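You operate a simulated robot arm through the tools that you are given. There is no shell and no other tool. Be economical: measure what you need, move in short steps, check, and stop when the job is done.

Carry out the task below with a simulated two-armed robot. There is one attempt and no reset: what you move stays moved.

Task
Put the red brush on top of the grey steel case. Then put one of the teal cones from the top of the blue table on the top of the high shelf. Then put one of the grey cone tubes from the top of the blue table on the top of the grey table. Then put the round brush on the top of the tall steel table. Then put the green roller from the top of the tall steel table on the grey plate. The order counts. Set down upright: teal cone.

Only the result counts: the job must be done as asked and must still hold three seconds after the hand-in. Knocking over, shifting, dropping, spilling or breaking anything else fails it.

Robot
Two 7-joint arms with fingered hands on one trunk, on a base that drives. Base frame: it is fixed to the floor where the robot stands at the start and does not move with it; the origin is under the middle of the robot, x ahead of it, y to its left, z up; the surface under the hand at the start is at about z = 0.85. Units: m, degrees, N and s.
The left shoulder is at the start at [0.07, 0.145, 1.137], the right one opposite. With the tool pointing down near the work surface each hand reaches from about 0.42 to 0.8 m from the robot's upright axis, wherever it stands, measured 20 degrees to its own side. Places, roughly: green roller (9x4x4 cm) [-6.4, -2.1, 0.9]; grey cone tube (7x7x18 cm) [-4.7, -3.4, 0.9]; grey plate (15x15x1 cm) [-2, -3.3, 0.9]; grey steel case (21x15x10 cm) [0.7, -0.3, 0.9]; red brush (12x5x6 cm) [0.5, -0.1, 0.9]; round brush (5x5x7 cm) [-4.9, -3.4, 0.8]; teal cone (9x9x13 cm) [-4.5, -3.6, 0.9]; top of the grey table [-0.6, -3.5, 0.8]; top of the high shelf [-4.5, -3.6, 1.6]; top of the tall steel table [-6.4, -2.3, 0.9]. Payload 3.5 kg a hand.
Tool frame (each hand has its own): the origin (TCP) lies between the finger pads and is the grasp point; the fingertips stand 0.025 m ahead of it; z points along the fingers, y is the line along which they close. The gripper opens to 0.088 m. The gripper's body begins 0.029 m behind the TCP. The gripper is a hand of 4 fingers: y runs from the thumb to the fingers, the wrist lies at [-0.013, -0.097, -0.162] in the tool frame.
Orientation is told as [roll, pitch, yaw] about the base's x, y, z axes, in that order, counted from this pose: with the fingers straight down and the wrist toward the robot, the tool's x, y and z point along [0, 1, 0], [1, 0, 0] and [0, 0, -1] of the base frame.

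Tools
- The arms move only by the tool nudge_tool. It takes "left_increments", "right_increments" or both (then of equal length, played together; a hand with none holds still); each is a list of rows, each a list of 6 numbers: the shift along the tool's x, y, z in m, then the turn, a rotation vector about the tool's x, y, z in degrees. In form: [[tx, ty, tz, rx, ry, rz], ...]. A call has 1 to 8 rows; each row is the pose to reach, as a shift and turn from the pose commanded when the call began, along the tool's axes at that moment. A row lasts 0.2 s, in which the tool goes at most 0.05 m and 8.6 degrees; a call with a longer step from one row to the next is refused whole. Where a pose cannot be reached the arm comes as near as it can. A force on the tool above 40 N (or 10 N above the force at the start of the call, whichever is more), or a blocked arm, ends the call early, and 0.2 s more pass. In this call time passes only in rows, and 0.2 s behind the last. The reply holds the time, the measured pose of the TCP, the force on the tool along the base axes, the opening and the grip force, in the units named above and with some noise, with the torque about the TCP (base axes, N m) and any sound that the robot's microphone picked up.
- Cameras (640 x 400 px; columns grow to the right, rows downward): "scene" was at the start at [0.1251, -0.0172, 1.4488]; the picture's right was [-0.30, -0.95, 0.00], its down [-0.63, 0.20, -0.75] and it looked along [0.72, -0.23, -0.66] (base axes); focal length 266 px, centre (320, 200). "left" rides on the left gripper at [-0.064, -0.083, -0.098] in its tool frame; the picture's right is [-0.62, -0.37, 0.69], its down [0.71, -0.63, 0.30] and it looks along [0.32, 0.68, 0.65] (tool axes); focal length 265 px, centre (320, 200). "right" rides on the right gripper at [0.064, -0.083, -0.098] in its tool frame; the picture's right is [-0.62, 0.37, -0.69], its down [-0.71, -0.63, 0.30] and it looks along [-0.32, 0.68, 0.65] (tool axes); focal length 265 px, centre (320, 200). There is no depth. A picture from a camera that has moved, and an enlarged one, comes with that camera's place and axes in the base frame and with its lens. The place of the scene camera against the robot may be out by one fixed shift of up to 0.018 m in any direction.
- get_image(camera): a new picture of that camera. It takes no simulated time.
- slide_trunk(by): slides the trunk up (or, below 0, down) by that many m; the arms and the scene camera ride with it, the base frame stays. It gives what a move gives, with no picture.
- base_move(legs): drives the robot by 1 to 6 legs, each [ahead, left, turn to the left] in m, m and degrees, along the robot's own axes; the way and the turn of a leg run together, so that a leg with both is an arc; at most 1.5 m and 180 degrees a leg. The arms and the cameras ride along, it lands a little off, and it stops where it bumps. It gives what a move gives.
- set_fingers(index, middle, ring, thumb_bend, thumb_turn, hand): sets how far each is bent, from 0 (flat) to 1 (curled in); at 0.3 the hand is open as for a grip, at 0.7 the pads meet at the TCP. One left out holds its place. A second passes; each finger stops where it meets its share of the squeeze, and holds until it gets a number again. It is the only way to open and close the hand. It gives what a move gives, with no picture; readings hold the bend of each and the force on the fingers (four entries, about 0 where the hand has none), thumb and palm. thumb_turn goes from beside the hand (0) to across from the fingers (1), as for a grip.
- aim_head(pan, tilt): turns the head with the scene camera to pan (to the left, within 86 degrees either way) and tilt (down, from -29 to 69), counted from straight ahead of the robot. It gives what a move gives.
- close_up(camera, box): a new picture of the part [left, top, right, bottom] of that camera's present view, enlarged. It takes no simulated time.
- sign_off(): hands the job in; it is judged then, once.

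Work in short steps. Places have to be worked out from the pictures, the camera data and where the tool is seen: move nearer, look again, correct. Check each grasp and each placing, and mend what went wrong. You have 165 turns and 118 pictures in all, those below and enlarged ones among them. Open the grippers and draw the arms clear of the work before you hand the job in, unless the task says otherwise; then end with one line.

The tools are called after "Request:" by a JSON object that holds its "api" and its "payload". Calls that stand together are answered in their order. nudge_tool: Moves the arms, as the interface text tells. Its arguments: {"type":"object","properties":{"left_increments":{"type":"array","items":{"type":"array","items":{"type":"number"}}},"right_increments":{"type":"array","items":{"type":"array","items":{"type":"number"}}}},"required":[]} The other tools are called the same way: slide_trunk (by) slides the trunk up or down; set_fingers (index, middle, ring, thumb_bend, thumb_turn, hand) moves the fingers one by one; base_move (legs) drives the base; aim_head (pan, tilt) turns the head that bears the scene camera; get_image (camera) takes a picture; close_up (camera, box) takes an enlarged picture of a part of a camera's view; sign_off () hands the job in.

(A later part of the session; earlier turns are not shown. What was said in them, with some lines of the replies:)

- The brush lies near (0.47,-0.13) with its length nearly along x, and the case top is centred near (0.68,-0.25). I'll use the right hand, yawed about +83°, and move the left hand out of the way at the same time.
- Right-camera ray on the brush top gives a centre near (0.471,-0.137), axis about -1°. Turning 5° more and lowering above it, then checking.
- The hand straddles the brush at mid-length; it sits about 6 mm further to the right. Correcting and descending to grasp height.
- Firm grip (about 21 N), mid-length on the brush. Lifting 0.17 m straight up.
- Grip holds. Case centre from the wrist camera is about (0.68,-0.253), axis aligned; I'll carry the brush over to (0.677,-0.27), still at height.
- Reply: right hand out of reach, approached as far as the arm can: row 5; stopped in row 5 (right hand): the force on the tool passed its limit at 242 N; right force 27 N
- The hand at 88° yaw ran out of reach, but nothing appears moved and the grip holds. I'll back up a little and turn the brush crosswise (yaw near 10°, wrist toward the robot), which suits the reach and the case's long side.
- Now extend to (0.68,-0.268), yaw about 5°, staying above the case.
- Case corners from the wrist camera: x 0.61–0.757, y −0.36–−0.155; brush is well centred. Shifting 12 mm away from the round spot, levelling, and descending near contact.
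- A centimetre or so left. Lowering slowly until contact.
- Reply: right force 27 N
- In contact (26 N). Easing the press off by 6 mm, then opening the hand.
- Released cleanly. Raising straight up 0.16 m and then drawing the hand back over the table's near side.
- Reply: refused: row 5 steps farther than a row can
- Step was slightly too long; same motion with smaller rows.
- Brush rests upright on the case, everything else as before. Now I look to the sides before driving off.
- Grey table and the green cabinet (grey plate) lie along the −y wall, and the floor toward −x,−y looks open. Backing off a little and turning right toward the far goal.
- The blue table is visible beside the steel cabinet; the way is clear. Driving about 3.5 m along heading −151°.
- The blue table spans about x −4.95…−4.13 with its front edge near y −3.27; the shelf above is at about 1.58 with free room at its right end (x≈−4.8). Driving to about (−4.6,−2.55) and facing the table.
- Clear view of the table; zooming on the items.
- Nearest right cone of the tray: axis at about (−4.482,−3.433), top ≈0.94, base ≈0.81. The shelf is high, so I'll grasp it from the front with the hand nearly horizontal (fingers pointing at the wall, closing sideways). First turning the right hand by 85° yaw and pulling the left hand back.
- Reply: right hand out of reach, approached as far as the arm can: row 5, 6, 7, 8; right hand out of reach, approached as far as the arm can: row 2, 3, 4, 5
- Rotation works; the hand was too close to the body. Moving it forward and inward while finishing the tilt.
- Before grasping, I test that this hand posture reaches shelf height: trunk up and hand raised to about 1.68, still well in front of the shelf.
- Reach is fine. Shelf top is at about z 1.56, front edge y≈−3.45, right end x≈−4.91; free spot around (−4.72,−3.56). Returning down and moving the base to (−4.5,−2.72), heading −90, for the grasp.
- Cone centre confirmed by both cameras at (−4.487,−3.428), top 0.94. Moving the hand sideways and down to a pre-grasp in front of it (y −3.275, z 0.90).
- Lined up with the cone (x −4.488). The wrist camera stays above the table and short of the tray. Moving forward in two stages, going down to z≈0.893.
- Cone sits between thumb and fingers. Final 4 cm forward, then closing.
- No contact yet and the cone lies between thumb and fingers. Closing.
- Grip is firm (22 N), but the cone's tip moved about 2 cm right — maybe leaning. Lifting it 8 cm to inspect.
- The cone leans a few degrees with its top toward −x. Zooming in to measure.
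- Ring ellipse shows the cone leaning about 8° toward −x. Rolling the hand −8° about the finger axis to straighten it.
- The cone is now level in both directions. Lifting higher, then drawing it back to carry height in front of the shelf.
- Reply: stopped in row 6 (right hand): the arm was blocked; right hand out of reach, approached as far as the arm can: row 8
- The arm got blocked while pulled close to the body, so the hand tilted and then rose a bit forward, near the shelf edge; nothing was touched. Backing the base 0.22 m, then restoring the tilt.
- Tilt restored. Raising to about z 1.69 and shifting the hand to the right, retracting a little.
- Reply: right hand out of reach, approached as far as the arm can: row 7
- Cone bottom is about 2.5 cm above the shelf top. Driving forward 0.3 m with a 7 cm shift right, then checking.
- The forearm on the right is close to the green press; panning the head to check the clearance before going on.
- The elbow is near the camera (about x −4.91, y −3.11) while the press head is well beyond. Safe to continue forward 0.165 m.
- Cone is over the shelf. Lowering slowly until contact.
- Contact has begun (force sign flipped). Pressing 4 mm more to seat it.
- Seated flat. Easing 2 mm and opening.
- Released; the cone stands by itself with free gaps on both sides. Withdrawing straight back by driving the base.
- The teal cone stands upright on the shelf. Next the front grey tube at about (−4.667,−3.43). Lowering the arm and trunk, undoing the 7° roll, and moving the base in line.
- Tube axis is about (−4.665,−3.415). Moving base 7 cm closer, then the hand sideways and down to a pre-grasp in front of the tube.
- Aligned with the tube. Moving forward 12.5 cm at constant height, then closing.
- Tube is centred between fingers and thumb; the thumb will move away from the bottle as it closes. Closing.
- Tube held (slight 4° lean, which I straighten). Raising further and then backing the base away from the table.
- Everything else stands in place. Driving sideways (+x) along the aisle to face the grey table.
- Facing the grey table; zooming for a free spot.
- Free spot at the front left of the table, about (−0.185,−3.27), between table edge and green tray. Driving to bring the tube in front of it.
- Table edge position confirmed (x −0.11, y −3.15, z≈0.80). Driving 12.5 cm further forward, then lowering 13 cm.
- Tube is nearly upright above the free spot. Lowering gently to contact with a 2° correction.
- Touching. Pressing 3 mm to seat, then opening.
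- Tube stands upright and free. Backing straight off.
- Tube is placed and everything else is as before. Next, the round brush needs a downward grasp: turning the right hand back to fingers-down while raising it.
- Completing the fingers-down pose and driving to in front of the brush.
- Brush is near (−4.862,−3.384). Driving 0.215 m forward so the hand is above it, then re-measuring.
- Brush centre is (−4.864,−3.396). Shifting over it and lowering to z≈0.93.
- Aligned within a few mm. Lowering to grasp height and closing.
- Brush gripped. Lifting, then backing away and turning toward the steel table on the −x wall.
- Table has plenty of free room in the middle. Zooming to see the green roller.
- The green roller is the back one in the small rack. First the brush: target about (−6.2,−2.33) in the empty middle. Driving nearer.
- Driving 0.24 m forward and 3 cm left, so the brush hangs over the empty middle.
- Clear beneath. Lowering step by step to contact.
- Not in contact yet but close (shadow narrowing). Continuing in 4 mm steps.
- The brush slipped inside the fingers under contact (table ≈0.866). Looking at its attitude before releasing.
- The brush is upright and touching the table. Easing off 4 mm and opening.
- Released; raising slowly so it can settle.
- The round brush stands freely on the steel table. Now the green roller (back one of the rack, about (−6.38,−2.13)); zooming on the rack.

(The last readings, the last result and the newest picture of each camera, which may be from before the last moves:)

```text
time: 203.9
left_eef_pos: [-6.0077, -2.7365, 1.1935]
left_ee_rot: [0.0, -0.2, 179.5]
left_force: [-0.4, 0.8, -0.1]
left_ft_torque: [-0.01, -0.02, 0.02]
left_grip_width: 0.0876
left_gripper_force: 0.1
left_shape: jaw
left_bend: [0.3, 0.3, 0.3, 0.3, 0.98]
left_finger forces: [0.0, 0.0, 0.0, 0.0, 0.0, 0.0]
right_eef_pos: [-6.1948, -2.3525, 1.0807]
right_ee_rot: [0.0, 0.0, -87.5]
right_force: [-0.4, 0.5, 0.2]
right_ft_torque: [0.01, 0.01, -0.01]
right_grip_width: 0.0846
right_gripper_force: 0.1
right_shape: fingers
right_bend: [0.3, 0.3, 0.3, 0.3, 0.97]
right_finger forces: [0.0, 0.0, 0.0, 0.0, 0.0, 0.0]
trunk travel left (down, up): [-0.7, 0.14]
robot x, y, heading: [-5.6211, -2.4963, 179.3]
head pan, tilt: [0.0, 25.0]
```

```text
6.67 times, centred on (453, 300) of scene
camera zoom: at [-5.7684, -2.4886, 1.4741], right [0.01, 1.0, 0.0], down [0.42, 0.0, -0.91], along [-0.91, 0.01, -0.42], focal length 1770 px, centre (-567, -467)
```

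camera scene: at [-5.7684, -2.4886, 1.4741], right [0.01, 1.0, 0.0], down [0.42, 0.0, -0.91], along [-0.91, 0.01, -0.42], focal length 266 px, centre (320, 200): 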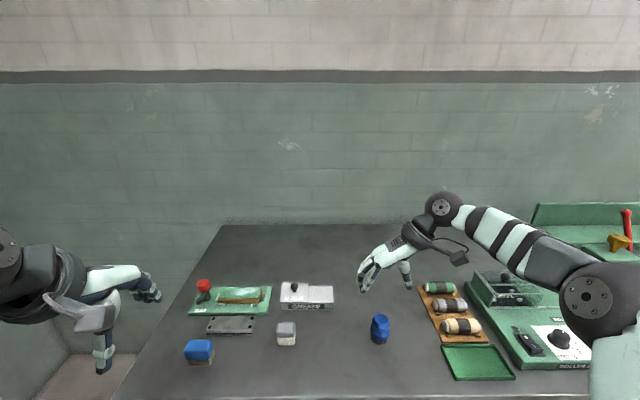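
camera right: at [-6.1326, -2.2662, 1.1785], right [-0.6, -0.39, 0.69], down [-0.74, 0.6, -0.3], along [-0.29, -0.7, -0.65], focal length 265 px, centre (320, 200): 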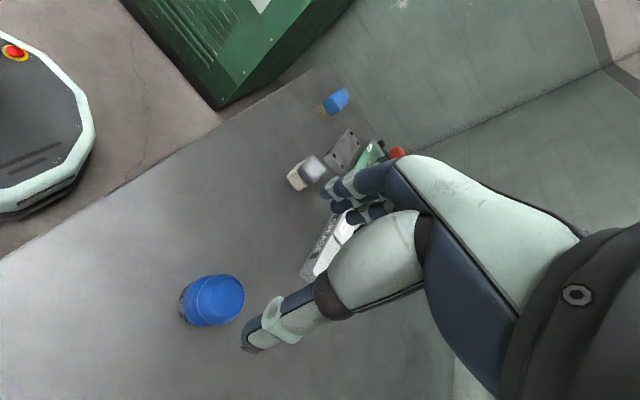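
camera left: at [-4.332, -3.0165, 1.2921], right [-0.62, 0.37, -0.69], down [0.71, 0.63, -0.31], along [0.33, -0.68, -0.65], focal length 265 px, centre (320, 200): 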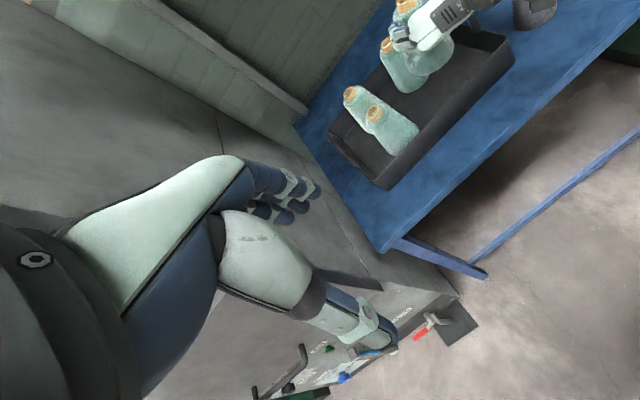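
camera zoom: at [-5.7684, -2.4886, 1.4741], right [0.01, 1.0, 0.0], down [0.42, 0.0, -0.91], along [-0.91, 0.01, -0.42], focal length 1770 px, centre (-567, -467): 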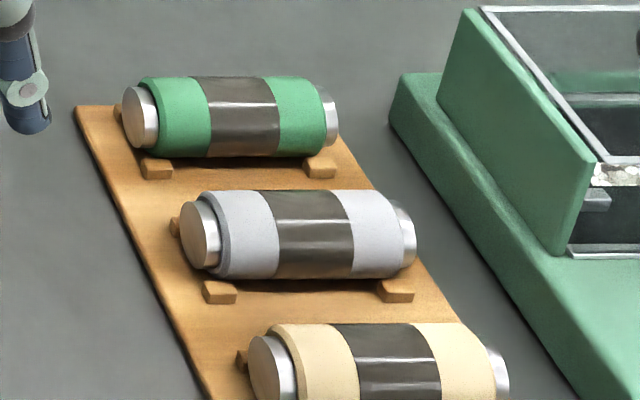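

Rack geometry is clear: free room at mid-length between the chocks. Turning the hand to robot yaw 0 (closing front-to-back) and moving the base toward the rack.

Request:
{"api": "nudge_tool", "payload": {"right_increments": [[0, 0, -0.01, 0, 0, 8.4], [0, 0, -0.02, 0, 0, 16.8], [0, 0, -0.03, 0, 0, 25.2], [0, 0, -0.04, 0, 0, 33.6], [0, 0, -0.05, 0, 0, 42], [0, 0, -0.05, 0, 0, 50.4], [0, 0, -0.05, 0, 0, 58.8], [0, 0, -0.05, 0, 0, 67.2]]}}

Request:
{"api": "nudge_tool", "payload": {"right_increments": [[0, 0, 0, 0, 0, 8.4], [0, 0, 0, 0, 0, 16.8], [0, 0, 0, 0, 0, 25.2]]}}

Request:
{"api": "base_move", "payload": {"legs": [[0, -0.19, 0], [0.14, 0, 0]]}}

Request:
{"api": "get_image", "payload": {"camera": "right"}}

```text
time: 205.7
left_eef_pos: [-6.0073, -2.7371, 1.1943]
left_ee_rot: [0.0, -0.1, 179.5]
left_force: [0.2, -0.5, -0.1]
left_ft_torque: [0.0, 0.01, 0.02]
left_grip_width: 0.0875
left_gripper_force: 0.1
left_shape: jaw
left_bend: [0.3, 0.3, 0.3, 0.3, 0.98]
left_finger forces: [0.0, 0.1, 0.0, 0.0, 0.0, 0.0]
right_eef_pos: [-6.1965, -2.3543, 1.1334]
right_ee_rot: [-0.1, 0.0, -154.9]
right_force: [0.1, 0.9, -0.2]
right_ft_torque: [0.02, 0.0, -0.03]
right_grip_width: 0.0844
right_gripper_force: 0.0
right_shape: fingers
right_bend: [0.3, 0.3, 0.3, 0.3, 0.97]
right_finger forces: [0.1, 0.0, 0.0, 0.0, 0.0, 0.0]
trunk travel left (down, up): [-0.7, 0.14]
robot x, y, heading: [-5.6232, -2.5017, 179.5]
head pan, tilt: [0.0, 25.0]
```

```text
time: 206.5
left_eef_pos: [-6.0077, -2.7372, 1.1946]
left_ee_rot: [-0.1, -0.2, 179.5]
left_force: [-1.2, -0.1, 0.3]
left_ft_torque: [0.0, 0.04, 0.03]
left_grip_width: 0.0875
left_gripper_force: 0.0
left_shape: jaw
left_bend: [0.3, 0.3, 0.3, 0.3, 0.98]
left_finger forces: [0.0, 0.0, 0.1, 0.1, 0.1, 0.0]
right_eef_pos: [-6.1972, -2.353, 1.133]
right_ee_rot: [0.0, 0.0, 179.9]
right_force: [0.4, -0.4, -0.2]
right_ft_torque: [-0.02, -0.02, -0.03]
right_grip_width: 0.0844
right_gripper_force: 0.1
right_shape: fingers
right_bend: [0.3, 0.3, 0.3, 0.3, 0.97]
right_finger forces: [0.0, 0.0, 0.0, 0.1, 0.1, 0.0]
trunk travel left (down, up): [-0.7, 0.14]
robot x, y, heading: [-5.6208, -2.4984, 179.4]
head pan, tilt: [0.0, 25.0]
```

```text
time: 209.0
left_eef_pos: [-6.151, -2.5499, 1.1945]
left_ee_rot: [0.0, -0.3, 179.6]
left_force: [0.3, 0.2, -0.4]
left_ft_torque: [-0.05, 0.0, 0.01]
left_grip_width: 0.0877
left_gripper_force: 0.1
left_shape: jaw
left_bend: [0.3, 0.3, 0.3, 0.3, 0.98]
left_finger forces: [0.0, 0.0, 0.0, 0.1, 0.1, 0.1]
right_eef_pos: [-6.3394, -2.166, 1.1346]
right_ee_rot: [0.0, -0.2, -179.9]
right_force: [-0.4, -0.4, 0.3]
right_ft_torque: [0.01, 0.01, 0.02]
right_grip_width: 0.0843
right_gripper_force: 0.0
right_shape: fingers
right_bend: [0.3, 0.3, 0.3, 0.3, 0.97]
right_finger forces: [0.1, 0.1, 0.0, 0.1, 0.0, 0.1]
trunk travel left (down, up): [-0.7, 0.14]
robot x, y, heading: [-5.765, -2.3108, 179.6]
head pan, tilt: [0.0, 25.0]
```

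```text
19 pictures are left
camera right: at [-6.2544, -2.2302, 1.232], right [-0.37, 0.62, 0.69], down [0.63, 0.72, -0.31], along [-0.69, 0.32, -0.65], focal length 265 px, centre (320, 200)
```

right: 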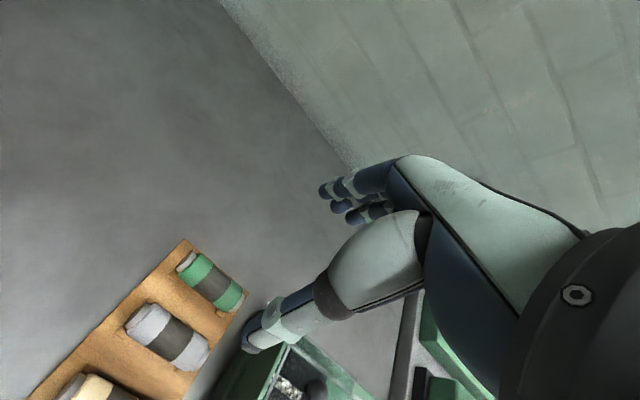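

Wrist camera puts the roller at about (−6.368,−2.134). Pre-shaping the hand narrower and lowering above it to z≈0.97.

Request:
{"api": "set_fingers", "payload": {"hand": "right", "index": 0.45, "middle": 0.45, "ring": 0.45, "thumb_bend": 0.42}}

Request:
{"api": "nudge_tool", "payload": {"right_increments": [[-0.016, 0.014, 0.02, 0, 0, 0], [-0.033, 0.029, 0.05, 0, 0, 0], [-0.033, 0.029, 0.09, 0, 0, 0], [-0.033, 0.029, 0.13, 0, 0, 0], [-0.033, 0.029, 0.16, 0, 0, 0]]}}

Request:
{"api": "get_image", "payload": {"camera": "right"}}

Request:
{"api": "get_image", "payload": {"camera": "scene"}}

```text
time: 210.0
left_eef_pos: [-6.1518, -2.5492, 1.1945]
left_ee_rot: [0.0, -0.2, 179.6]
left_force: [0.6, -0.1, 0.5]
left_ft_torque: [0.01, -0.02, 0.01]
left_grip_width: 0.0879
left_gripper_force: 0.1
left_shape: jaw
left_bend: [0.3, 0.3, 0.3, 0.3, 0.98]
left_finger forces: [0.0, 0.0, 0.0, 0.0, 0.0, 0.0]
right_eef_pos: [-6.3412, -2.1657, 1.1341]
right_ee_rot: [-0.1, -0.1, -179.9]
right_force: [-1.0, 0.1, -0.2]
right_ft_torque: [0.02, -0.03, 0.0]
right_grip_width: 0.0565
right_gripper_force: 0.1
right_shape: fingers
right_bend: [0.45, 0.45, 0.45, 0.42, 0.97]
right_finger forces: [0.1, 0.0, 0.0, 0.0, 0.0, 0.1]
trunk travel left (down, up): [-0.7, 0.14]
robot x, y, heading: [-5.7667, -2.3128, 179.5]
head pan, tilt: [0.0, 25.0]
```

```text
time: 211.2
left_eef_pos: [-6.153, -2.5486, 1.1948]
left_ee_rot: [0.0, -0.2, 179.5]
left_force: [0.2, 0.0, -0.8]
left_ft_torque: [-0.02, -0.02, 0.02]
left_grip_width: 0.0876
left_gripper_force: 0.0
left_shape: jaw
left_bend: [0.3, 0.3, 0.3, 0.3, 0.98]
left_finger forces: [0.0, 0.0, 0.1, 0.1, 0.1, 0.0]
right_eef_pos: [-6.3724, -2.1337, 0.9711]
right_ee_rot: [-0.1, -0.1, -179.9]
right_force: [0.0, -0.1, 0.1]
right_ft_torque: [0.01, 0.0, 0.01]
right_grip_width: 0.0566
right_gripper_force: 0.0
right_shape: fingers
right_bend: [0.45, 0.45, 0.45, 0.42, 0.97]
right_finger forces: [0.0, 0.0, 0.0, 0.0, 0.1, 0.0]
trunk travel left (down, up): [-0.7, 0.14]
robot x, y, heading: [-5.7655, -2.3067, 179.6]
head pan, tilt: [0.0, 25.0]
```

```text
18 pictures are left
camera right: at [-6.2878, -2.1972, 1.0686], right [-0.37, 0.62, 0.69], down [0.63, 0.72, -0.31], along [-0.68, 0.32, -0.65], focal length 265 px, centre (320, 200)
```

right: 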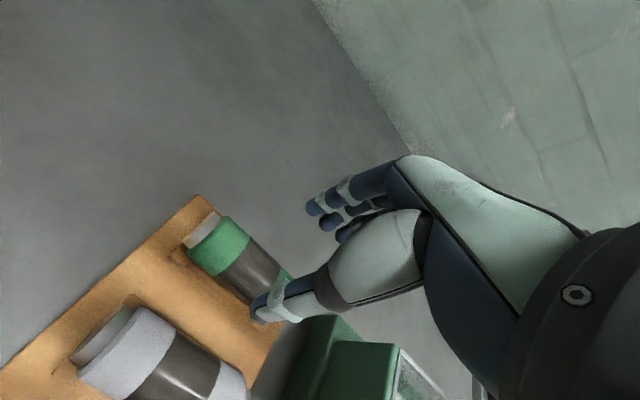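

```text
17 pictures are left
camera scene: at [-5.9152, -2.3013, 1.474], right [0.01, 1.0, 0.0], down [0.42, 0.0, -0.91], along [-0.91, 0.01, -0.42], focal length 266 px, centre (320, 200)
```

scene: 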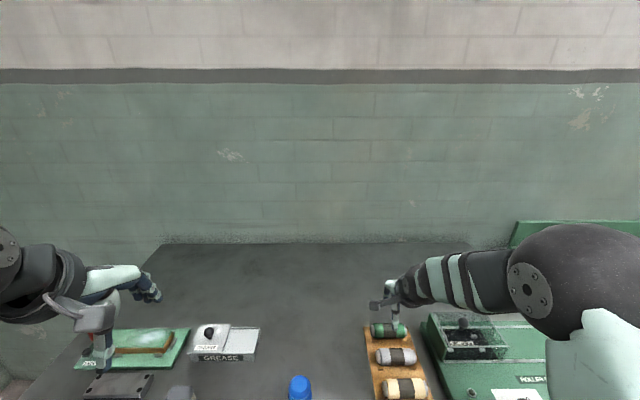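

Refining: roller at x≈−6.366, y≈−2.133. Shifting 6 mm back and descending halfway to check the thumb goes into the gap.

Request:
{"api": "nudge_tool", "payload": {"right_increments": [[0, -0.006, 0.015, 0, 0, 0], [0, -0.006, 0.028, 0, 0, 0], [0, -0.006, 0.038, 0, 0, 0]]}}

Request:
{"api": "close_up", "payload": {"camera": "right", "box": [140, 180, 380, 330]}}

Request:
{"api": "close_up", "payload": {"camera": "scene", "box": [350, 280, 446, 340]}}

```text
time: 212.0
left_eef_pos: [-6.1529, -2.5503, 1.1942]
left_ee_rot: [0.1, -0.2, 179.5]
left_force: [0.1, -0.5, 0.0]
left_ft_torque: [0.06, -0.01, 0.02]
left_grip_width: 0.0878
left_gripper_force: 0.1
left_shape: jaw
left_bend: [0.3, 0.3, 0.3, 0.3, 0.98]
left_finger forces: [0.0, 0.0, 0.0, 0.0, 0.0, 0.0]
right_eef_pos: [-6.367, -2.134, 0.9352]
right_ee_rot: [0.0, 0.0, -180.0]
right_force: [0.2, 0.0, -0.2]
right_ft_torque: [-0.02, 0.04, 0.01]
right_grip_width: 0.0562
right_gripper_force: 0.1
right_shape: fingers
right_bend: [0.45, 0.45, 0.45, 0.42, 0.97]
right_finger forces: [0.0, 0.0, 0.0, 0.1, 0.0, 0.0]
trunk travel left (down, up): [-0.7, 0.14]
robot x, y, heading: [-5.765, -2.3098, 179.6]
head pan, tilt: [0.0, 25.0]
```

```text
2.67 times, centred on (260, 255) of right
camera zoom: at [-6.2815, -2.1983, 1.0333], right [-0.37, 0.62, 0.69], down [0.63, 0.72, -0.31], along [-0.68, 0.32, -0.65], focal length 708 px, centre (480, 53)
```

zoom: 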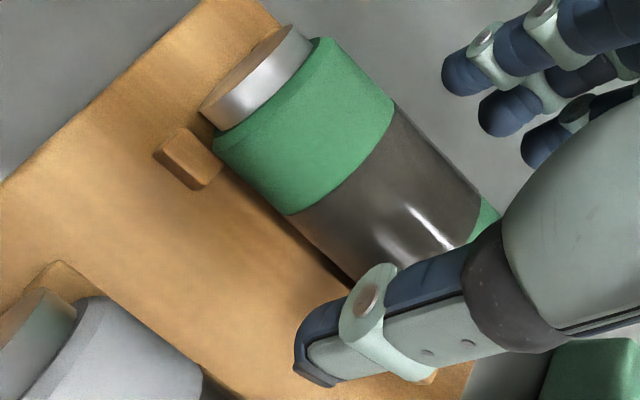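

```text
6.67 times, centred on (398, 310) of scene
camera zoom: at [-5.9145, -2.3019, 1.4741], right [0.01, 1.0, 0.0], down [0.42, 0.0, -0.91], along [-0.91, 0.01, -0.42], focal length 1770 px, centre (-200, -533)
```

zoom: 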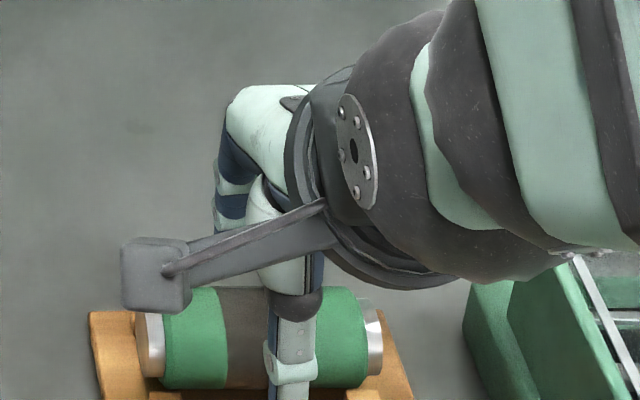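

Thumb is in the gap in front of the roller, fingers behind. Descending the rest and closing.

Request:
{"api": "nudge_tool", "payload": {"right_increments": [[0, 0, 0.009, 0, 0, 0], [0, 0, 0.018, 0, 0, 0], [0, 0, 0.026, 0, 0, 0]]}}

Request:
{"api": "set_fingers", "payload": {"hand": "right", "index": 0.7, "middle": 0.7, "ring": 0.7, "thumb_bend": 0.7}}

Request:
{"api": "close_up", "payload": {"camera": "right", "box": [140, 180, 380, 330]}}

```text
time: 212.8
left_eef_pos: [-6.1506, -2.5499, 1.1942]
left_ee_rot: [-0.1, -0.4, 179.5]
left_force: [0.2, 0.3, -0.2]
left_ft_torque: [0.03, 0.01, 0.0]
left_grip_width: 0.0878
left_gripper_force: 0.0
left_shape: jaw
left_bend: [0.3, 0.3, 0.3, 0.3, 0.98]
left_finger forces: [0.1, 0.0, 0.0, 0.0, 0.0, 0.0]
right_eef_pos: [-6.366, -2.1332, 0.9118]
right_ee_rot: [0.1, -0.4, -179.9]
right_force: [-2.0, -0.6, 8.3]
right_ft_torque: [-0.04, -0.36, 0.0]
right_grip_width: 0.0565
right_gripper_force: 4.2
right_shape: fingers
right_bend: [0.45, 0.45, 0.45, 0.42, 0.97]
right_finger forces: [0.0, 0.1, 0.1, 0.0, 8.7, 0.1]
trunk travel left (down, up): [-0.7, 0.14]
robot x, y, heading: [-5.7693, -2.3099, 179.4]
head pan, tilt: [0.0, 25.0]
```

```text
time: 213.8
left_eef_pos: [-6.1509, -2.5509, 1.1943]
left_ee_rot: [-0.1, -0.3, 179.5]
left_force: [0.4, -0.8, -0.3]
left_ft_torque: [0.0, 0.0, -0.02]
left_grip_width: 0.0876
left_gripper_force: 0.0
left_shape: jaw
left_bend: [0.3, 0.3, 0.3, 0.3, 0.98]
left_finger forces: [0.0, 0.0, 0.0, 0.0, 0.0, 0.0]
right_eef_pos: [-6.3674, -2.134, 0.9146]
right_ee_rot: [0.0, -0.8, -179.9]
right_force: [-13.3, -0.7, 24.2]
right_ft_torque: [0.19, 0.4, 0.34]
right_grip_width: 0.0226
right_gripper_force: 28.9
right_shape: fingers
right_bend: [0.62, 0.56, 0.62, 0.59, 0.97]
right_finger forces: [5.9, 23.4, 10.5, 0.0, 17.5, 0.1]
trunk travel left (down, up): [-0.7, 0.14]
robot x, y, heading: [-5.7669, -2.3111, 179.6]
head pan, tilt: [0.0, 25.0]
```

```text
2.67 times, centred on (260, 255) of right
camera zoom: at [-6.2813, -2.1974, 1.0098], right [-0.36, 0.62, 0.7], down [0.62, 0.72, -0.31], along [-0.69, 0.32, -0.64], focal length 708 px, centre (480, 53)
```

zoom: 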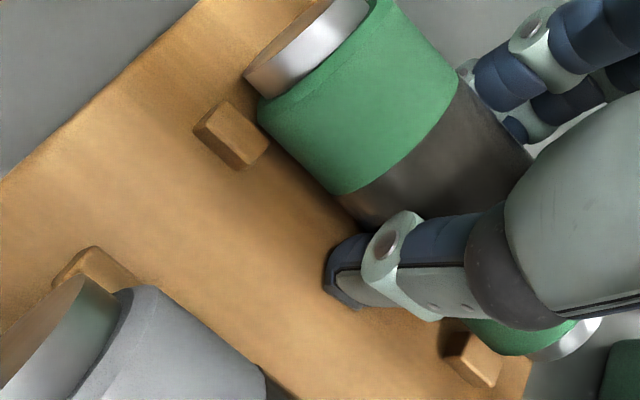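

Gripped (29 N), with some upward reaction from the board/roller. Lifting 4 cm and checking whether the roller comes along.

Request:
{"api": "nudge_tool", "payload": {"right_increments": [[0, 0, -0.01, 0, 0, 0], [0, 0, -0.02, 0, 0, 0], [0, 0, -0.03, 0, 0, 0], [0, 0, -0.04, 0, 0, 0]]}}

Request:
{"api": "get_image", "payload": {"camera": "right"}}

```text
time: 214.8
left_eef_pos: [-6.1543, -2.5517, 1.1937]
left_ee_rot: [0.0, -0.2, 179.5]
left_force: [0.8, 0.4, 0.5]
left_ft_torque: [-0.03, -0.01, 0.01]
left_grip_width: 0.0874
left_gripper_force: 0.1
left_shape: jaw
left_bend: [0.3, 0.3, 0.3, 0.3, 0.98]
left_finger forces: [0.0, 0.1, 0.1, 0.1, 0.0, 0.1]
right_eef_pos: [-6.3638, -2.1322, 0.9479]
right_ee_rot: [0.0, 0.1, -179.9]
right_force: [-0.3, 0.0, -1.4]
right_ft_torque: [0.01, -0.03, 0.01]
right_grip_width: 0.0222
right_gripper_force: 10.8
right_shape: fingers
right_bend: [0.62, 0.65, 0.65, 0.6, 0.95]
right_finger forces: [6.1, 2.2, 2.8, 0.0, 10.9, 0.1]
trunk travel left (down, up): [-0.7, 0.14]
robot x, y, heading: [-5.7672, -2.3101, 179.3]
head pan, tilt: [0.0, 25.0]
```

```text
13 pictures are left
camera right: at [-6.2796, -2.1965, 1.0453], right [-0.37, 0.62, 0.69], down [0.63, 0.72, -0.3], along [-0.68, 0.32, -0.66], focal length 265 px, centre (320, 200)
```

right: 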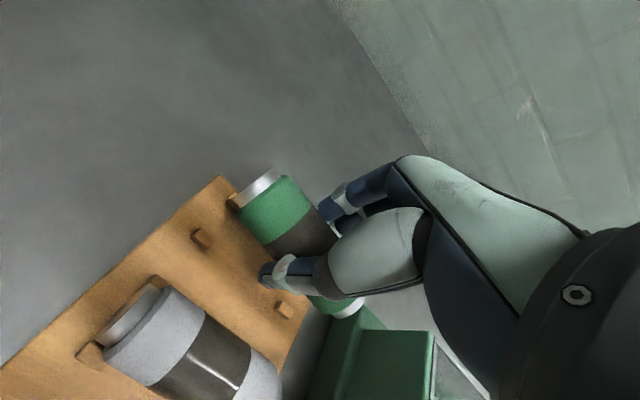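

The roller is in the hand. Lifting to carry height, backing off, turning left to face −y, and driving along the aisle toward the steamer.

Request:
{"api": "nudge_tool", "payload": {"right_increments": [[0, 0, -0.03, 0, 0, 0], [0, 0, -0.06, 0, 0, 0], [0, 0, -0.09, 0, 0, 0], [0, 0, -0.12, 0, 0, 0], [0, 0, -0.15, 0, 0, 0], [0, 0, -0.18, 0, 0, 0]]}}

Request:
{"api": "base_move", "payload": {"legs": [[-0.55, 0, 0], [0, -0.2, 0], [0, 0, 45], [0, 0, 45.5]]}}

Request:
{"api": "base_move", "payload": {"legs": [[0, 1.1, 0], [0, 1.1, 0], [0, 0.95, 0]]}}

Request:
{"api": "get_image", "payload": {"camera": "scene"}}

```text
time: 216.2
left_eef_pos: [-6.1537, -2.5494, 1.1946]
left_ee_rot: [0.1, -0.1, 179.5]
left_force: [0.3, -0.8, 0.1]
left_ft_torque: [0.01, 0.0, 0.0]
left_grip_width: 0.0875
left_gripper_force: 0.1
left_shape: jaw
left_bend: [0.3, 0.3, 0.3, 0.3, 0.98]
left_finger forces: [0.0, 0.1, 0.1, 0.0, 0.0, 0.0]
right_eef_pos: [-6.3626, -2.1357, 1.1287]
right_ee_rot: [0.0, 0.1, -179.9]
right_force: [0.1, 0.4, -0.9]
right_ft_torque: [0.01, 0.03, 0.02]
right_grip_width: 0.0224
right_gripper_force: 11.1
right_shape: fingers
right_bend: [0.62, 0.65, 0.66, 0.6, 0.95]
right_finger forces: [6.0, 2.1, 2.7, 0.0, 10.6, 0.1]
trunk travel left (down, up): [-0.7, 0.14]
robot x, y, heading: [-5.7647, -2.3138, 179.6]
head pan, tilt: [0.0, 25.0]
```

```text
time: 224.7
left_eef_pos: [-4.9769, -2.5001, 1.1947]
left_ee_rot: [0.0, -0.2, -90.7]
left_force: [0.3, -0.3, -0.5]
left_ft_torque: [-0.04, -0.02, -0.01]
left_grip_width: 0.0876
left_gripper_force: 0.0
left_shape: jaw
left_bend: [0.3, 0.3, 0.3, 0.3, 0.98]
left_finger forces: [0.0, 0.0, 0.1, 0.1, 0.1, 0.1]
right_eef_pos: [-5.3904, -2.7107, 1.1283]
right_ee_rot: [0.0, 0.0, -89.8]
right_force: [0.0, 0.1, -2.4]
right_ft_torque: [-0.01, 0.02, 0.01]
right_grip_width: 0.0218
right_gripper_force: 10.2
right_shape: fingers
right_bend: [0.62, 0.65, 0.66, 0.6, 0.95]
right_finger forces: [5.8, 2.1, 2.6, 0.1, 9.8, 0.0]
trunk travel left (down, up): [-0.7, 0.14]
robot x, y, heading: [-5.2169, -2.1148, -90.5]
head pan, tilt: [0.0, 25.0]
```

```text
time: 240.1
left_eef_pos: [-1.8292, -2.4749, 1.1944]
left_ee_rot: [-0.1, -0.2, -89.7]
left_force: [0.8, 0.4, 0.4]
left_ft_torque: [0.01, -0.01, 0.02]
left_grip_width: 0.0877
left_gripper_force: 0.1
left_shape: jaw
left_bend: [0.3, 0.3, 0.3, 0.3, 0.98]
left_finger forces: [0.0, 0.0, 0.0, 0.0, 0.0, 0.0]
right_eef_pos: [-2.2399, -2.6923, 1.127]
right_ee_rot: [-0.1, 0.0, -89.1]
right_force: [-0.4, 0.7, -2.2]
right_ft_torque: [0.04, 0.03, -0.03]
right_grip_width: 0.0221
right_gripper_force: 10.1
right_shape: fingers
right_bend: [0.62, 0.65, 0.66, 0.6, 0.95]
right_finger forces: [5.8, 1.9, 2.6, 0.0, 9.9, 0.0]
trunk travel left (down, up): [-0.7, 0.14]
robot x, y, heading: [-2.0753, -2.0942, -89.8]
head pan, tilt: [0.0, 25.0]
```

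```text
12 pictures are left
camera scene: at [-2.0783, -2.2267, 1.4741], right [-1.0, 0.0, 0.0], down [0.0, 0.42, -0.91], along [0.0, -0.91, -0.42], focal length 266 px, centre (320, 200)
```

scene: 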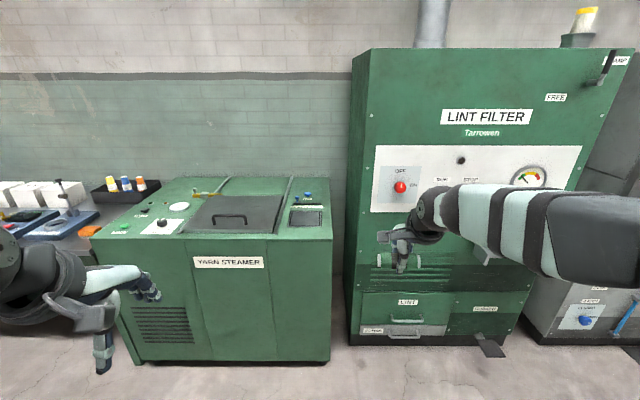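

The dark grey plate is at the steamer's right front, about (−2.015,−3.325). Shifting left, then forward, keeping the roller high.

Request:
{"api": "base_move", "payload": {"legs": [[0, 0.22, 0], [0.5, 0, 0]]}}

Request:
{"api": "get_image", "payload": {"camera": "right"}}

Request:
{"api": "close_up", "payload": {"camera": "scene", "box": [280, 200, 480, 325]}}

```text
time: 244.3
left_eef_pos: [-1.5972, -2.9809, 1.1935]
left_ee_rot: [0.1, -0.2, -89.1]
left_force: [0.6, -0.2, -0.6]
left_ft_torque: [-0.03, -0.01, -0.02]
left_grip_width: 0.0877
left_gripper_force: 0.2
left_shape: jaw
left_bend: [0.3, 0.3, 0.3, 0.3, 0.98]
left_finger forces: [0.1, 0.0, 0.0, 0.0, 0.0, 0.0]
right_eef_pos: [-2.006, -3.2027, 1.1265]
right_ee_rot: [0.0, 0.0, -88.5]
right_force: [0.1, 0.5, -2.2]
right_ft_torque: [-0.03, 0.02, -0.01]
right_grip_width: 0.0219
right_gripper_force: 9.6
right_shape: fingers
right_bend: [0.62, 0.65, 0.66, 0.6, 0.95]
right_finger forces: [5.8, 1.9, 2.5, 0.1, 9.8, 0.0]
trunk travel left (down, up): [-0.7, 0.14]
robot x, y, heading: [-1.8434, -2.601, -88.9]
head pan, tilt: [0.0, 25.0]
```

```text
11 pictures are left
camera right: at [-1.9433, -3.1176, 1.225], right [-0.61, -0.38, 0.69], down [-0.73, 0.61, -0.31], along [-0.31, -0.69, -0.65], focal length 265 px, centre (320, 200)
```

right: 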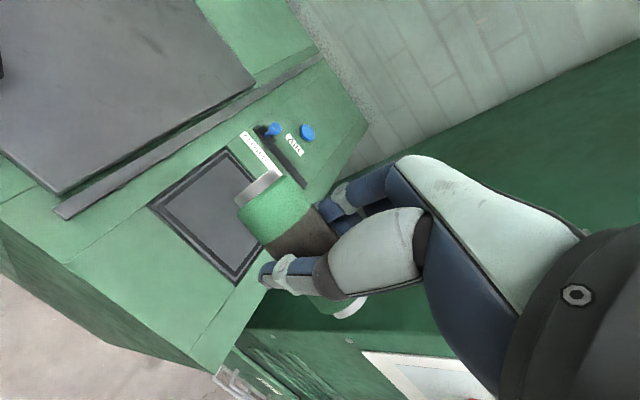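

```text
3.20 times, centred on (380, 262) of scene
camera zoom: at [-1.8486, -2.7357, 1.4742], right [-1.0, -0.02, 0.0], down [-0.01, 0.42, -0.91], along [0.01, -0.91, -0.42], focal length 850 px, centre (128, 0)
```

zoom: 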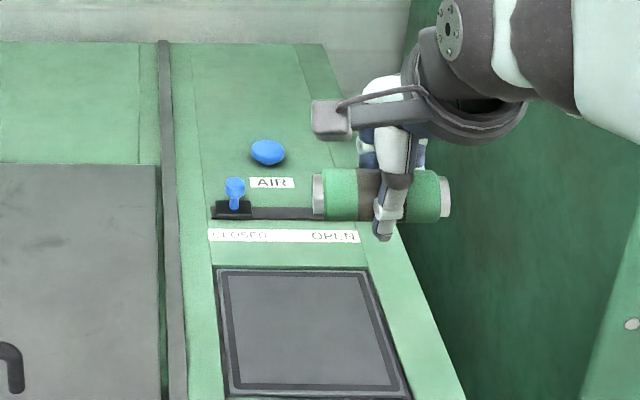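

The plate (rimmed, about 15 cm) is centred near (−2.00,−3.335) and the roller is laterally aligned. Driving 0.13 m forward and lowering to z≈0.95.

Request:
{"api": "base_move", "payload": {"legs": [[0.13, 0.003, 0]]}}

Request:
{"api": "nudge_tool", "payload": {"right_increments": [[0, 0, 0.035, 0, 0, 0], [0, 0, 0.07, 0, 0, 0], [0, 0, 0.105, 0, 0, 0], [0, 0, 0.14, 0, 0, 0], [0, 0, 0.172, 0, 0, 0]]}}

Request:
{"api": "close_up", "payload": {"camera": "scene", "box": [290, 250, 450, 350]}}

Request:
{"api": "get_image", "payload": {"camera": "right"}}

```text
time: 245.6
left_eef_pos: [-1.5921, -3.1111, 1.1957]
left_ee_rot: [0.0, -0.3, -89.1]
left_force: [0.6, 0.1, -0.5]
left_ft_torque: [0.02, -0.01, -0.01]
left_grip_width: 0.0877
left_gripper_force: 0.2
left_shape: jaw
left_bend: [0.3, 0.3, 0.3, 0.3, 0.98]
left_finger forces: [0.0, 0.0, 0.0, 0.0, 0.0, 0.0]
right_eef_pos: [-2.0002, -3.3327, 1.1298]
right_ee_rot: [0.1, -0.1, -88.3]
right_force: [0.2, 0.1, -2.9]
right_ft_torque: [-0.04, 0.02, 0.01]
right_grip_width: 0.0216
right_gripper_force: 10.1
right_shape: fingers
right_bend: [0.62, 0.65, 0.66, 0.6, 0.95]
right_finger forces: [5.7, 2.0, 2.6, 0.1, 10.0, 0.0]
trunk travel left (down, up): [-0.7, 0.14]
robot x, y, heading: [-1.8392, -2.7328, -89.3]
head pan, tilt: [0.0, 25.0]
```

```text
time: 246.8
left_eef_pos: [-1.5911, -3.112, 1.1933]
left_ee_rot: [0.0, -0.2, -89.0]
left_force: [-0.8, 0.2, 0.7]
left_ft_torque: [0.0, -0.02, -0.01]
left_grip_width: 0.0873
left_gripper_force: 0.0
left_shape: jaw
left_bend: [0.3, 0.3, 0.3, 0.3, 0.98]
left_finger forces: [0.0, 0.0, 0.1, 0.0, 0.1, 0.0]
right_eef_pos: [-2.002, -3.3345, 0.9535]
right_ee_rot: [0.0, 0.1, -88.4]
right_force: [-0.1, -0.6, -0.9]
right_ft_torque: [-0.01, -0.01, -0.03]
right_grip_width: 0.0217
right_gripper_force: 9.3
right_shape: fingers
right_bend: [0.62, 0.65, 0.66, 0.6, 0.95]
right_finger forces: [5.8, 1.9, 2.5, 0.0, 9.8, 0.1]
trunk travel left (down, up): [-0.7, 0.14]
robot x, y, heading: [-1.8428, -2.7309, -88.9]
head pan, tilt: [0.0, 25.0]
```

```text
4.00 times, centred on (370, 300) of scene
camera zoom: at [-1.8432, -2.8681, 1.4739], right [-1.0, -0.02, 0.0], down [-0.01, 0.42, -0.91], along [0.02, -0.91, -0.42], focal length 1062 px, centre (120, -200)
```

zoom: 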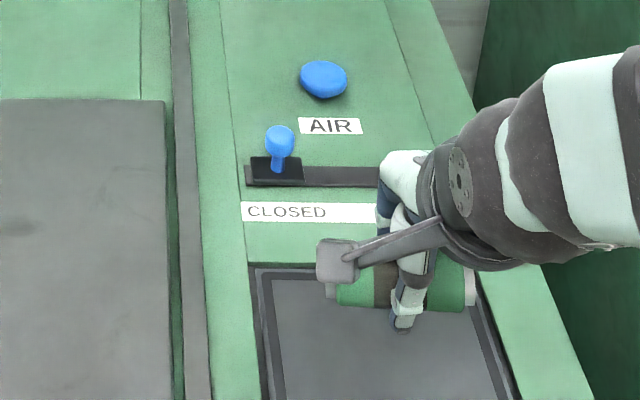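

```text
8 pictures are left
camera right: at [-1.9374, -3.2496, 1.0514], right [-0.61, -0.39, 0.69], down [-0.73, 0.61, -0.3], along [-0.3, -0.69, -0.65], focal length 265 px, centre (320, 200)
```

right: 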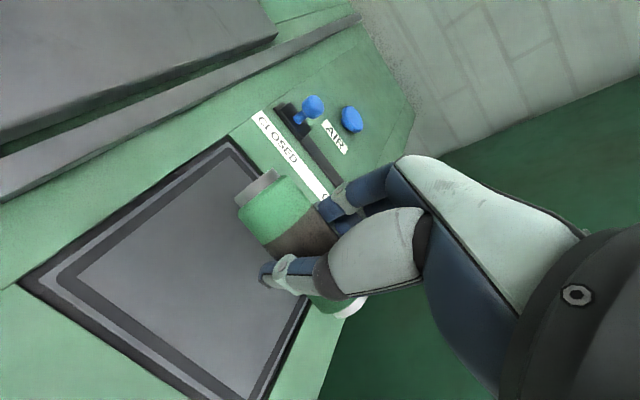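

Roller is centred over the plate to within about 5 mm. Lowering to near contact in small steps.

Request:
{"api": "nudge_tool", "payload": {"right_increments": [[0, 0.002, 0.02, 0, 0, 0], [0, 0.003, 0.036, 0, 0, 0], [0, 0.003, 0.042, 0, 0, 0], [0, 0.003, 0.047, 0, 0, 0], [0, 0.003, 0.051, 0, 0, 0]]}}

Request:
{"api": "get_image", "payload": {"camera": "right"}}

```text
time: 248.0
left_eef_pos: [-1.5913, -3.1128, 1.194]
left_ee_rot: [0.0, -0.2, -89.0]
left_force: [1.0, -0.2, -0.3]
left_ft_torque: [0.02, 0.02, -0.01]
left_grip_width: 0.0873
left_gripper_force: 0.1
left_shape: jaw
left_bend: [0.3, 0.3, 0.3, 0.3, 0.98]
left_finger forces: [0.0, 0.0, 0.0, 0.1, 0.0, 0.1]
right_eef_pos: [-1.9988, -3.3393, 0.9037]
right_ee_rot: [0.0, 0.1, -88.3]
right_force: [0.1, 0.2, -1.7]
right_ft_torque: [0.01, 0.0, 0.0]
right_grip_width: 0.0218
right_gripper_force: 10.0
right_shape: fingers
right_bend: [0.62, 0.65, 0.66, 0.6, 0.95]
right_finger forces: [5.8, 1.9, 2.4, 0.0, 9.8, 0.0]
trunk travel left (down, up): [-0.7, 0.14]
robot x, y, heading: [-1.8379, -2.7332, -88.8]
head pan, tilt: [0.0, 25.0]
```

```text
7 pictures are left
camera right: at [-1.9357, -3.2521, 1.0008], right [-0.61, -0.39, 0.69], down [-0.73, 0.61, -0.3], along [-0.3, -0.69, -0.65], focal length 265 px, centre (320, 200)
```

right: 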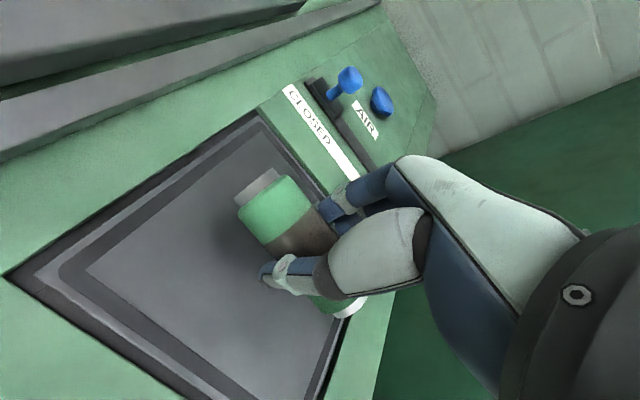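

Still clear. Continuing in 2.5 mm steps.

Request:
{"api": "nudge_tool", "payload": {"right_increments": [[0, 0, 0.0025, 0, 0, 0], [0, 0, 0.005, 0, 0, 0], [0, 0, 0.0075, 0, 0, 0], [0, 0, 0.01, 0, 0, 0], [0, 0, 0.0125, 0, 0, 0]]}}

```text
time: 249.2
left_eef_pos: [-1.5916, -3.1121, 1.1946]
left_ee_rot: [0.0, -0.2, -88.9]
left_force: [0.2, 0.2, -0.6]
left_ft_torque: [-0.02, 0.01, 0.04]
left_grip_width: 0.0875
left_gripper_force: 0.1
left_shape: jaw
left_bend: [0.3, 0.3, 0.3, 0.3, 0.98]
left_finger forces: [0.0, 0.0, 0.0, 0.0, 0.0, 0.0]
right_eef_pos: [-1.9998, -3.3381, 0.8912]
right_ee_rot: [0.1, 0.0, -88.3]
right_force: [-0.2, -0.2, -1.9]
right_ft_torque: [-0.01, 0.04, -0.01]
right_grip_width: 0.0215
right_gripper_force: 9.9
right_shape: fingers
right_bend: [0.62, 0.65, 0.66, 0.6, 0.95]
right_finger forces: [5.8, 1.9, 2.5, 0.0, 9.9, 0.0]
trunk travel left (down, up): [-0.7, 0.14]
robot x, y, heading: [-1.8395, -2.7362, -89.0]
head pan, tilt: [0.0, 25.0]
```

No contact yet; a few more small steps.

Request:
{"api": "nudge_tool", "payload": {"right_increments": [[0, 0, 0.0025, 0, 0, 0], [0, 0, 0.005, 0, 0, 0], [0, 0, 0.0075, 0, 0, 0]]}}

Request:
{"api": "close_up", "payload": {"camera": "right", "box": [160, 120, 400, 330]}}

```text
time: 250.0
left_eef_pos: [-1.5918, -3.1097, 1.1956]
left_ee_rot: [0.0, -0.3, -88.9]
left_force: [-0.1, -0.4, -0.1]
left_ft_torque: [0.0, -0.01, 0.02]
left_grip_width: 0.0875
left_gripper_force: 0.0
left_shape: jaw
left_bend: [0.3, 0.3, 0.3, 0.3, 0.98]
left_finger forces: [0.0, 0.0, 0.0, 0.0, 0.0, 0.0]
right_eef_pos: [-2.0001, -3.3379, 0.888]
right_ee_rot: [0.1, -0.4, -88.5]
right_force: [-1.6, 1.0, 11.7]
right_ft_torque: [0.2, -0.05, 0.0]
right_grip_width: 0.0215
right_gripper_force: 17.1
right_shape: fingers
right_bend: [0.62, 0.65, 0.66, 0.6, 0.95]
right_finger forces: [6.7, 4.9, 3.1, 0.0, 19.6, 0.1]
trunk travel left (down, up): [-0.7, 0.14]
robot x, y, heading: [-1.8433, -2.7337, -89.1]
head pan, tilt: [0.0, 25.0]
```

```text
1.90 times, centred on (280, 225) of right
camera zoom: at [-1.937, -3.2519, 0.9838], right [-0.61, -0.38, 0.7], down [-0.73, 0.61, -0.31], along [-0.31, -0.7, -0.65], focal length 506 px, centre (396, 152)
```

zoom: 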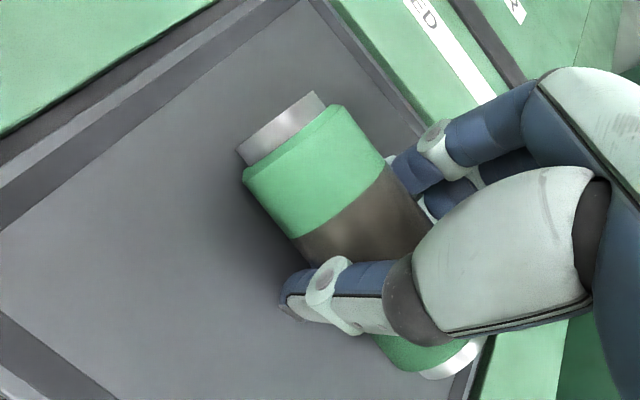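

Contact (12 N), roller well inside the plate's rim. Opening only slightly first so the fingers fence the roller as it settles.

Request:
{"api": "set_fingers", "payload": {"hand": "right", "index": 0.47, "middle": 0.47, "ring": 0.47, "thumb_bend": 0.44}}

Request:
{"api": "close_up", "payload": {"camera": "right", "box": [160, 120, 400, 330]}}

```text
time: 251.0
left_eef_pos: [-1.5894, -3.108, 1.1946]
left_ee_rot: [-0.1, -0.4, -89.0]
left_force: [-0.8, -1.0, -1.0]
left_ft_torque: [0.02, 0.01, -0.03]
left_grip_width: 0.0874
left_gripper_force: 0.1
left_shape: jaw
left_bend: [0.3, 0.3, 0.3, 0.3, 0.98]
left_finger forces: [0.1, 0.0, 0.0, 0.0, 0.0, 0.1]
right_eef_pos: [-2.0005, -3.337, 0.8865]
right_ee_rot: [0.0, -0.3, -88.3]
right_force: [0.6, 3.0, 15.5]
right_ft_torque: [-0.33, -0.03, 0.06]
right_grip_width: 0.0501
right_gripper_force: 7.5
right_shape: fingers
right_bend: [0.48, 0.51, 0.47, 0.44, 0.97]
right_finger forces: [5.6, 9.8, 0.0, 0.0, 0.2, 0.0]
trunk travel left (down, up): [-0.7, 0.14]
robot x, y, heading: [-1.8387, -2.7338, -88.7]
head pan, tilt: [0.0, 25.0]
```

```text
1.90 times, centred on (280, 225) of right
camera zoom: at [-1.936, -3.2501, 0.9836], right [-0.61, -0.38, 0.69], down [-0.73, 0.61, -0.31], along [-0.3, -0.7, -0.65], focal length 506 px, centre (396, 152)
```

zoom: 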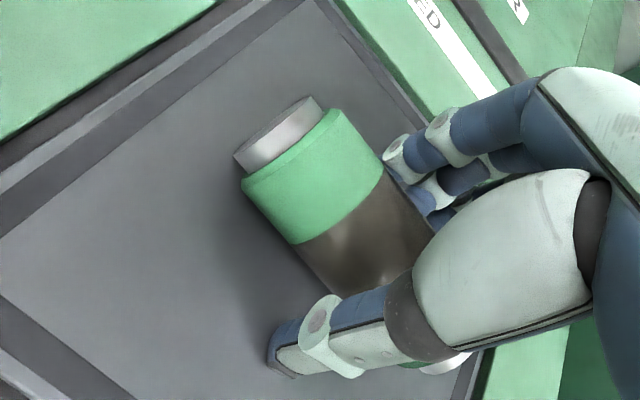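

The fingertips press on the plate. Easing up 5 mm to unload, then opening the fingers further.

Request:
{"api": "nudge_tool", "payload": {"right_increments": [[0, 0, -0.002, 0, 0, 0], [0, 0, -0.005, 0, 0, 0]]}}

Request:
{"api": "set_fingers", "payload": {"hand": "right", "index": 0.33, "middle": 0.33, "ring": 0.33, "thumb_bend": 0.33}}

Request:
{"api": "close_up", "payload": {"camera": "right", "box": [160, 120, 400, 330]}}

```text
time: 251.6
left_eef_pos: [-1.5912, -3.1101, 1.1944]
left_ee_rot: [-0.1, -0.3, -89.0]
left_force: [-0.2, -0.2, 0.1]
left_ft_torque: [0.01, 0.01, -0.03]
left_grip_width: 0.0873
left_gripper_force: 0.0
left_shape: jaw
left_bend: [0.3, 0.3, 0.3, 0.3, 0.98]
left_finger forces: [0.1, 0.1, 0.1, 0.1, 0.0, 0.0]
right_eef_pos: [-1.9999, -3.3361, 0.8882]
right_ee_rot: [0.0, 0.2, -88.4]
right_force: [-0.7, 0.0, 1.6]
right_ft_torque: [-0.05, 0.02, -0.04]
right_grip_width: 0.0508
right_gripper_force: 1.1
right_shape: fingers
right_bend: [0.47, 0.48, 0.47, 0.44, 0.97]
right_finger forces: [0.0, 2.2, 0.1, 0.1, 0.0, 0.1]
trunk travel left (down, up): [-0.7, 0.14]
robot x, y, heading: [-1.8426, -2.7336, -89.1]
head pan, tilt: [0.0, 25.0]
```

```text
time: 252.6
left_eef_pos: [-1.5914, -3.112, 1.1937]
left_ee_rot: [0.0, -0.2, -89.0]
left_force: [0.4, 0.7, -0.6]
left_ft_torque: [0.05, -0.04, -0.01]
left_grip_width: 0.0876
left_gripper_force: 0.0
left_shape: jaw
left_bend: [0.3, 0.3, 0.3, 0.3, 0.98]
left_finger forces: [0.1, 0.1, 0.0, 0.0, 0.1, 0.1]
right_eef_pos: [-1.9996, -3.3382, 0.8891]
right_ee_rot: [0.0, 0.0, -88.3]
right_force: [-0.7, 0.3, -0.1]
right_ft_torque: [0.0, 0.01, 0.01]
right_grip_width: 0.078
right_gripper_force: 0.1
right_shape: fingers
right_bend: [0.33, 0.33, 0.33, 0.33, 0.97]
right_finger forces: [0.0, 0.0, 0.0, 0.0, 0.1, 0.1]
trunk travel left (down, up): [-0.7, 0.14]
robot x, y, heading: [-1.8413, -2.7319, -89.1]
head pan, tilt: [0.0, 25.0]
```

```text
1.90 times, centred on (280, 225) of right
camera zoom: at [-1.9365, -3.2521, 0.9869], right [-0.61, -0.39, 0.69], down [-0.73, 0.61, -0.3], along [-0.3, -0.69, -0.65], focal length 506 px, centre (396, 152)
```

zoom: 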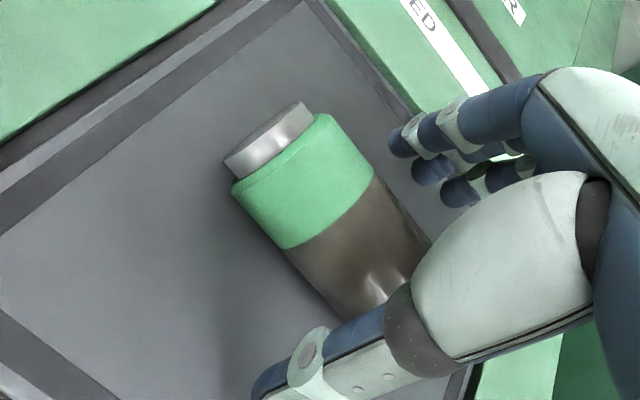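

Hand is free of the roller. Raising straight up and backing the base away.

Request:
{"api": "nudge_tool", "payload": {"right_increments": [[0, 0, -0.015, 0, 0, 0], [0, 0, -0.04, 0, 0, 0], [0, 0, -0.08, 0, 0, 0], [0, 0, -0.12, 0, 0, 0], [0, 0, -0.16, 0, 0, 0], [0, 0, -0.2, 0, 0, 0], [0, 0, -0.24, 0, 0, 0]]}}

Request:
{"api": "base_move", "payload": {"legs": [[-0.5, 0, 0]]}}

Request:
{"api": "close_up", "payload": {"camera": "scene", "box": [220, 170, 460, 320]}}

```text
time: 254.2
left_eef_pos: [-1.5909, -3.1113, 1.1958]
left_ee_rot: [0.0, -0.3, -89.1]
left_force: [-0.6, 0.3, 0.0]
left_ft_torque: [-0.02, 0.0, -0.04]
left_grip_width: 0.0877
left_gripper_force: 0.1
left_shape: jaw
left_bend: [0.3, 0.3, 0.3, 0.3, 0.98]
left_finger forces: [0.0, 0.1, 0.0, 0.0, 0.0, 0.0]
right_eef_pos: [-2.0006, -3.3367, 1.1311]
right_ee_rot: [-0.1, 0.0, -88.4]
right_force: [0.3, -0.2, -0.4]
right_ft_torque: [0.01, -0.01, -0.01]
right_grip_width: 0.0783
right_gripper_force: 0.2
right_shape: fingers
right_bend: [0.33, 0.33, 0.33, 0.33, 0.97]
right_finger forces: [0.0, 0.0, 0.0, 0.0, 0.0, 0.0]
trunk travel left (down, up): [-0.7, 0.14]
robot x, y, heading: [-1.8379, -2.7335, -89.0]
head pan, tilt: [0.0, 25.0]
```

```text
time: 257.2
left_eef_pos: [-1.6001, -2.6151, 1.1938]
left_ee_rot: [-0.1, -0.2, -88.5]
left_force: [0.0, -0.7, -0.4]
left_ft_torque: [-0.05, 0.0, 0.0]
left_grip_width: 0.0875
left_gripper_force: 0.1
left_shape: jaw
left_bend: [0.3, 0.3, 0.3, 0.3, 0.98]
left_finger forces: [0.0, 0.0, 0.0, 0.0, 0.0, 0.1]
right_eef_pos: [-2.0056, -2.8447, 1.1301]
right_ee_rot: [0.0, -0.1, -87.9]
right_force: [0.0, 0.3, 0.2]
right_ft_torque: [0.01, 0.03, -0.06]
right_grip_width: 0.0782
right_gripper_force: 0.0
right_shape: fingers
right_bend: [0.33, 0.33, 0.33, 0.33, 0.97]
right_finger forces: [0.0, 0.1, 0.0, 0.1, 0.0, 0.0]
trunk travel left (down, up): [-0.7, 0.14]
robot x, y, heading: [-1.8524, -2.2369, -88.5]
head pan, tilt: [0.0, 25.0]
```

```text
2.67 times, centred on (340, 245) of scene
camera zoom: at [-1.8525, -2.3721, 1.474], right [-1.0, -0.02, 0.0], down [-0.01, 0.42, -0.91], along [0.02, -0.91, -0.42], focal length 708 px, centre (267, 80)
```

zoom: 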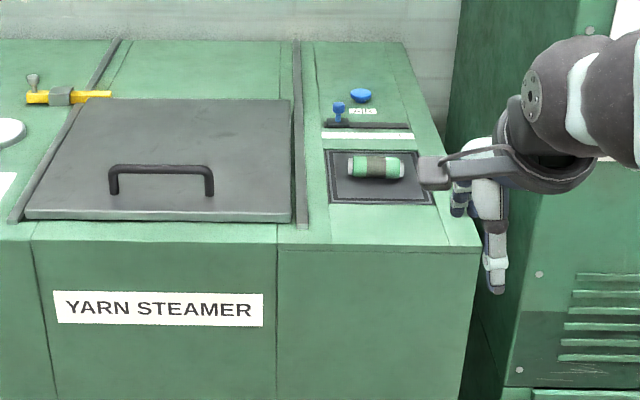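

The roller rests inside the plate, all five placings were checked, and both hands are open and clear. Handing in.

Request:
{"api": "sign_off", "payload": {}}

```text
The job is handed in.
```

All five items were placed in the order asked: the red brush, the teal cone (upright), the grey tube, the round brush and the green roller. I saw each one resting in place after release. The job is handed in, but no verdict came back.
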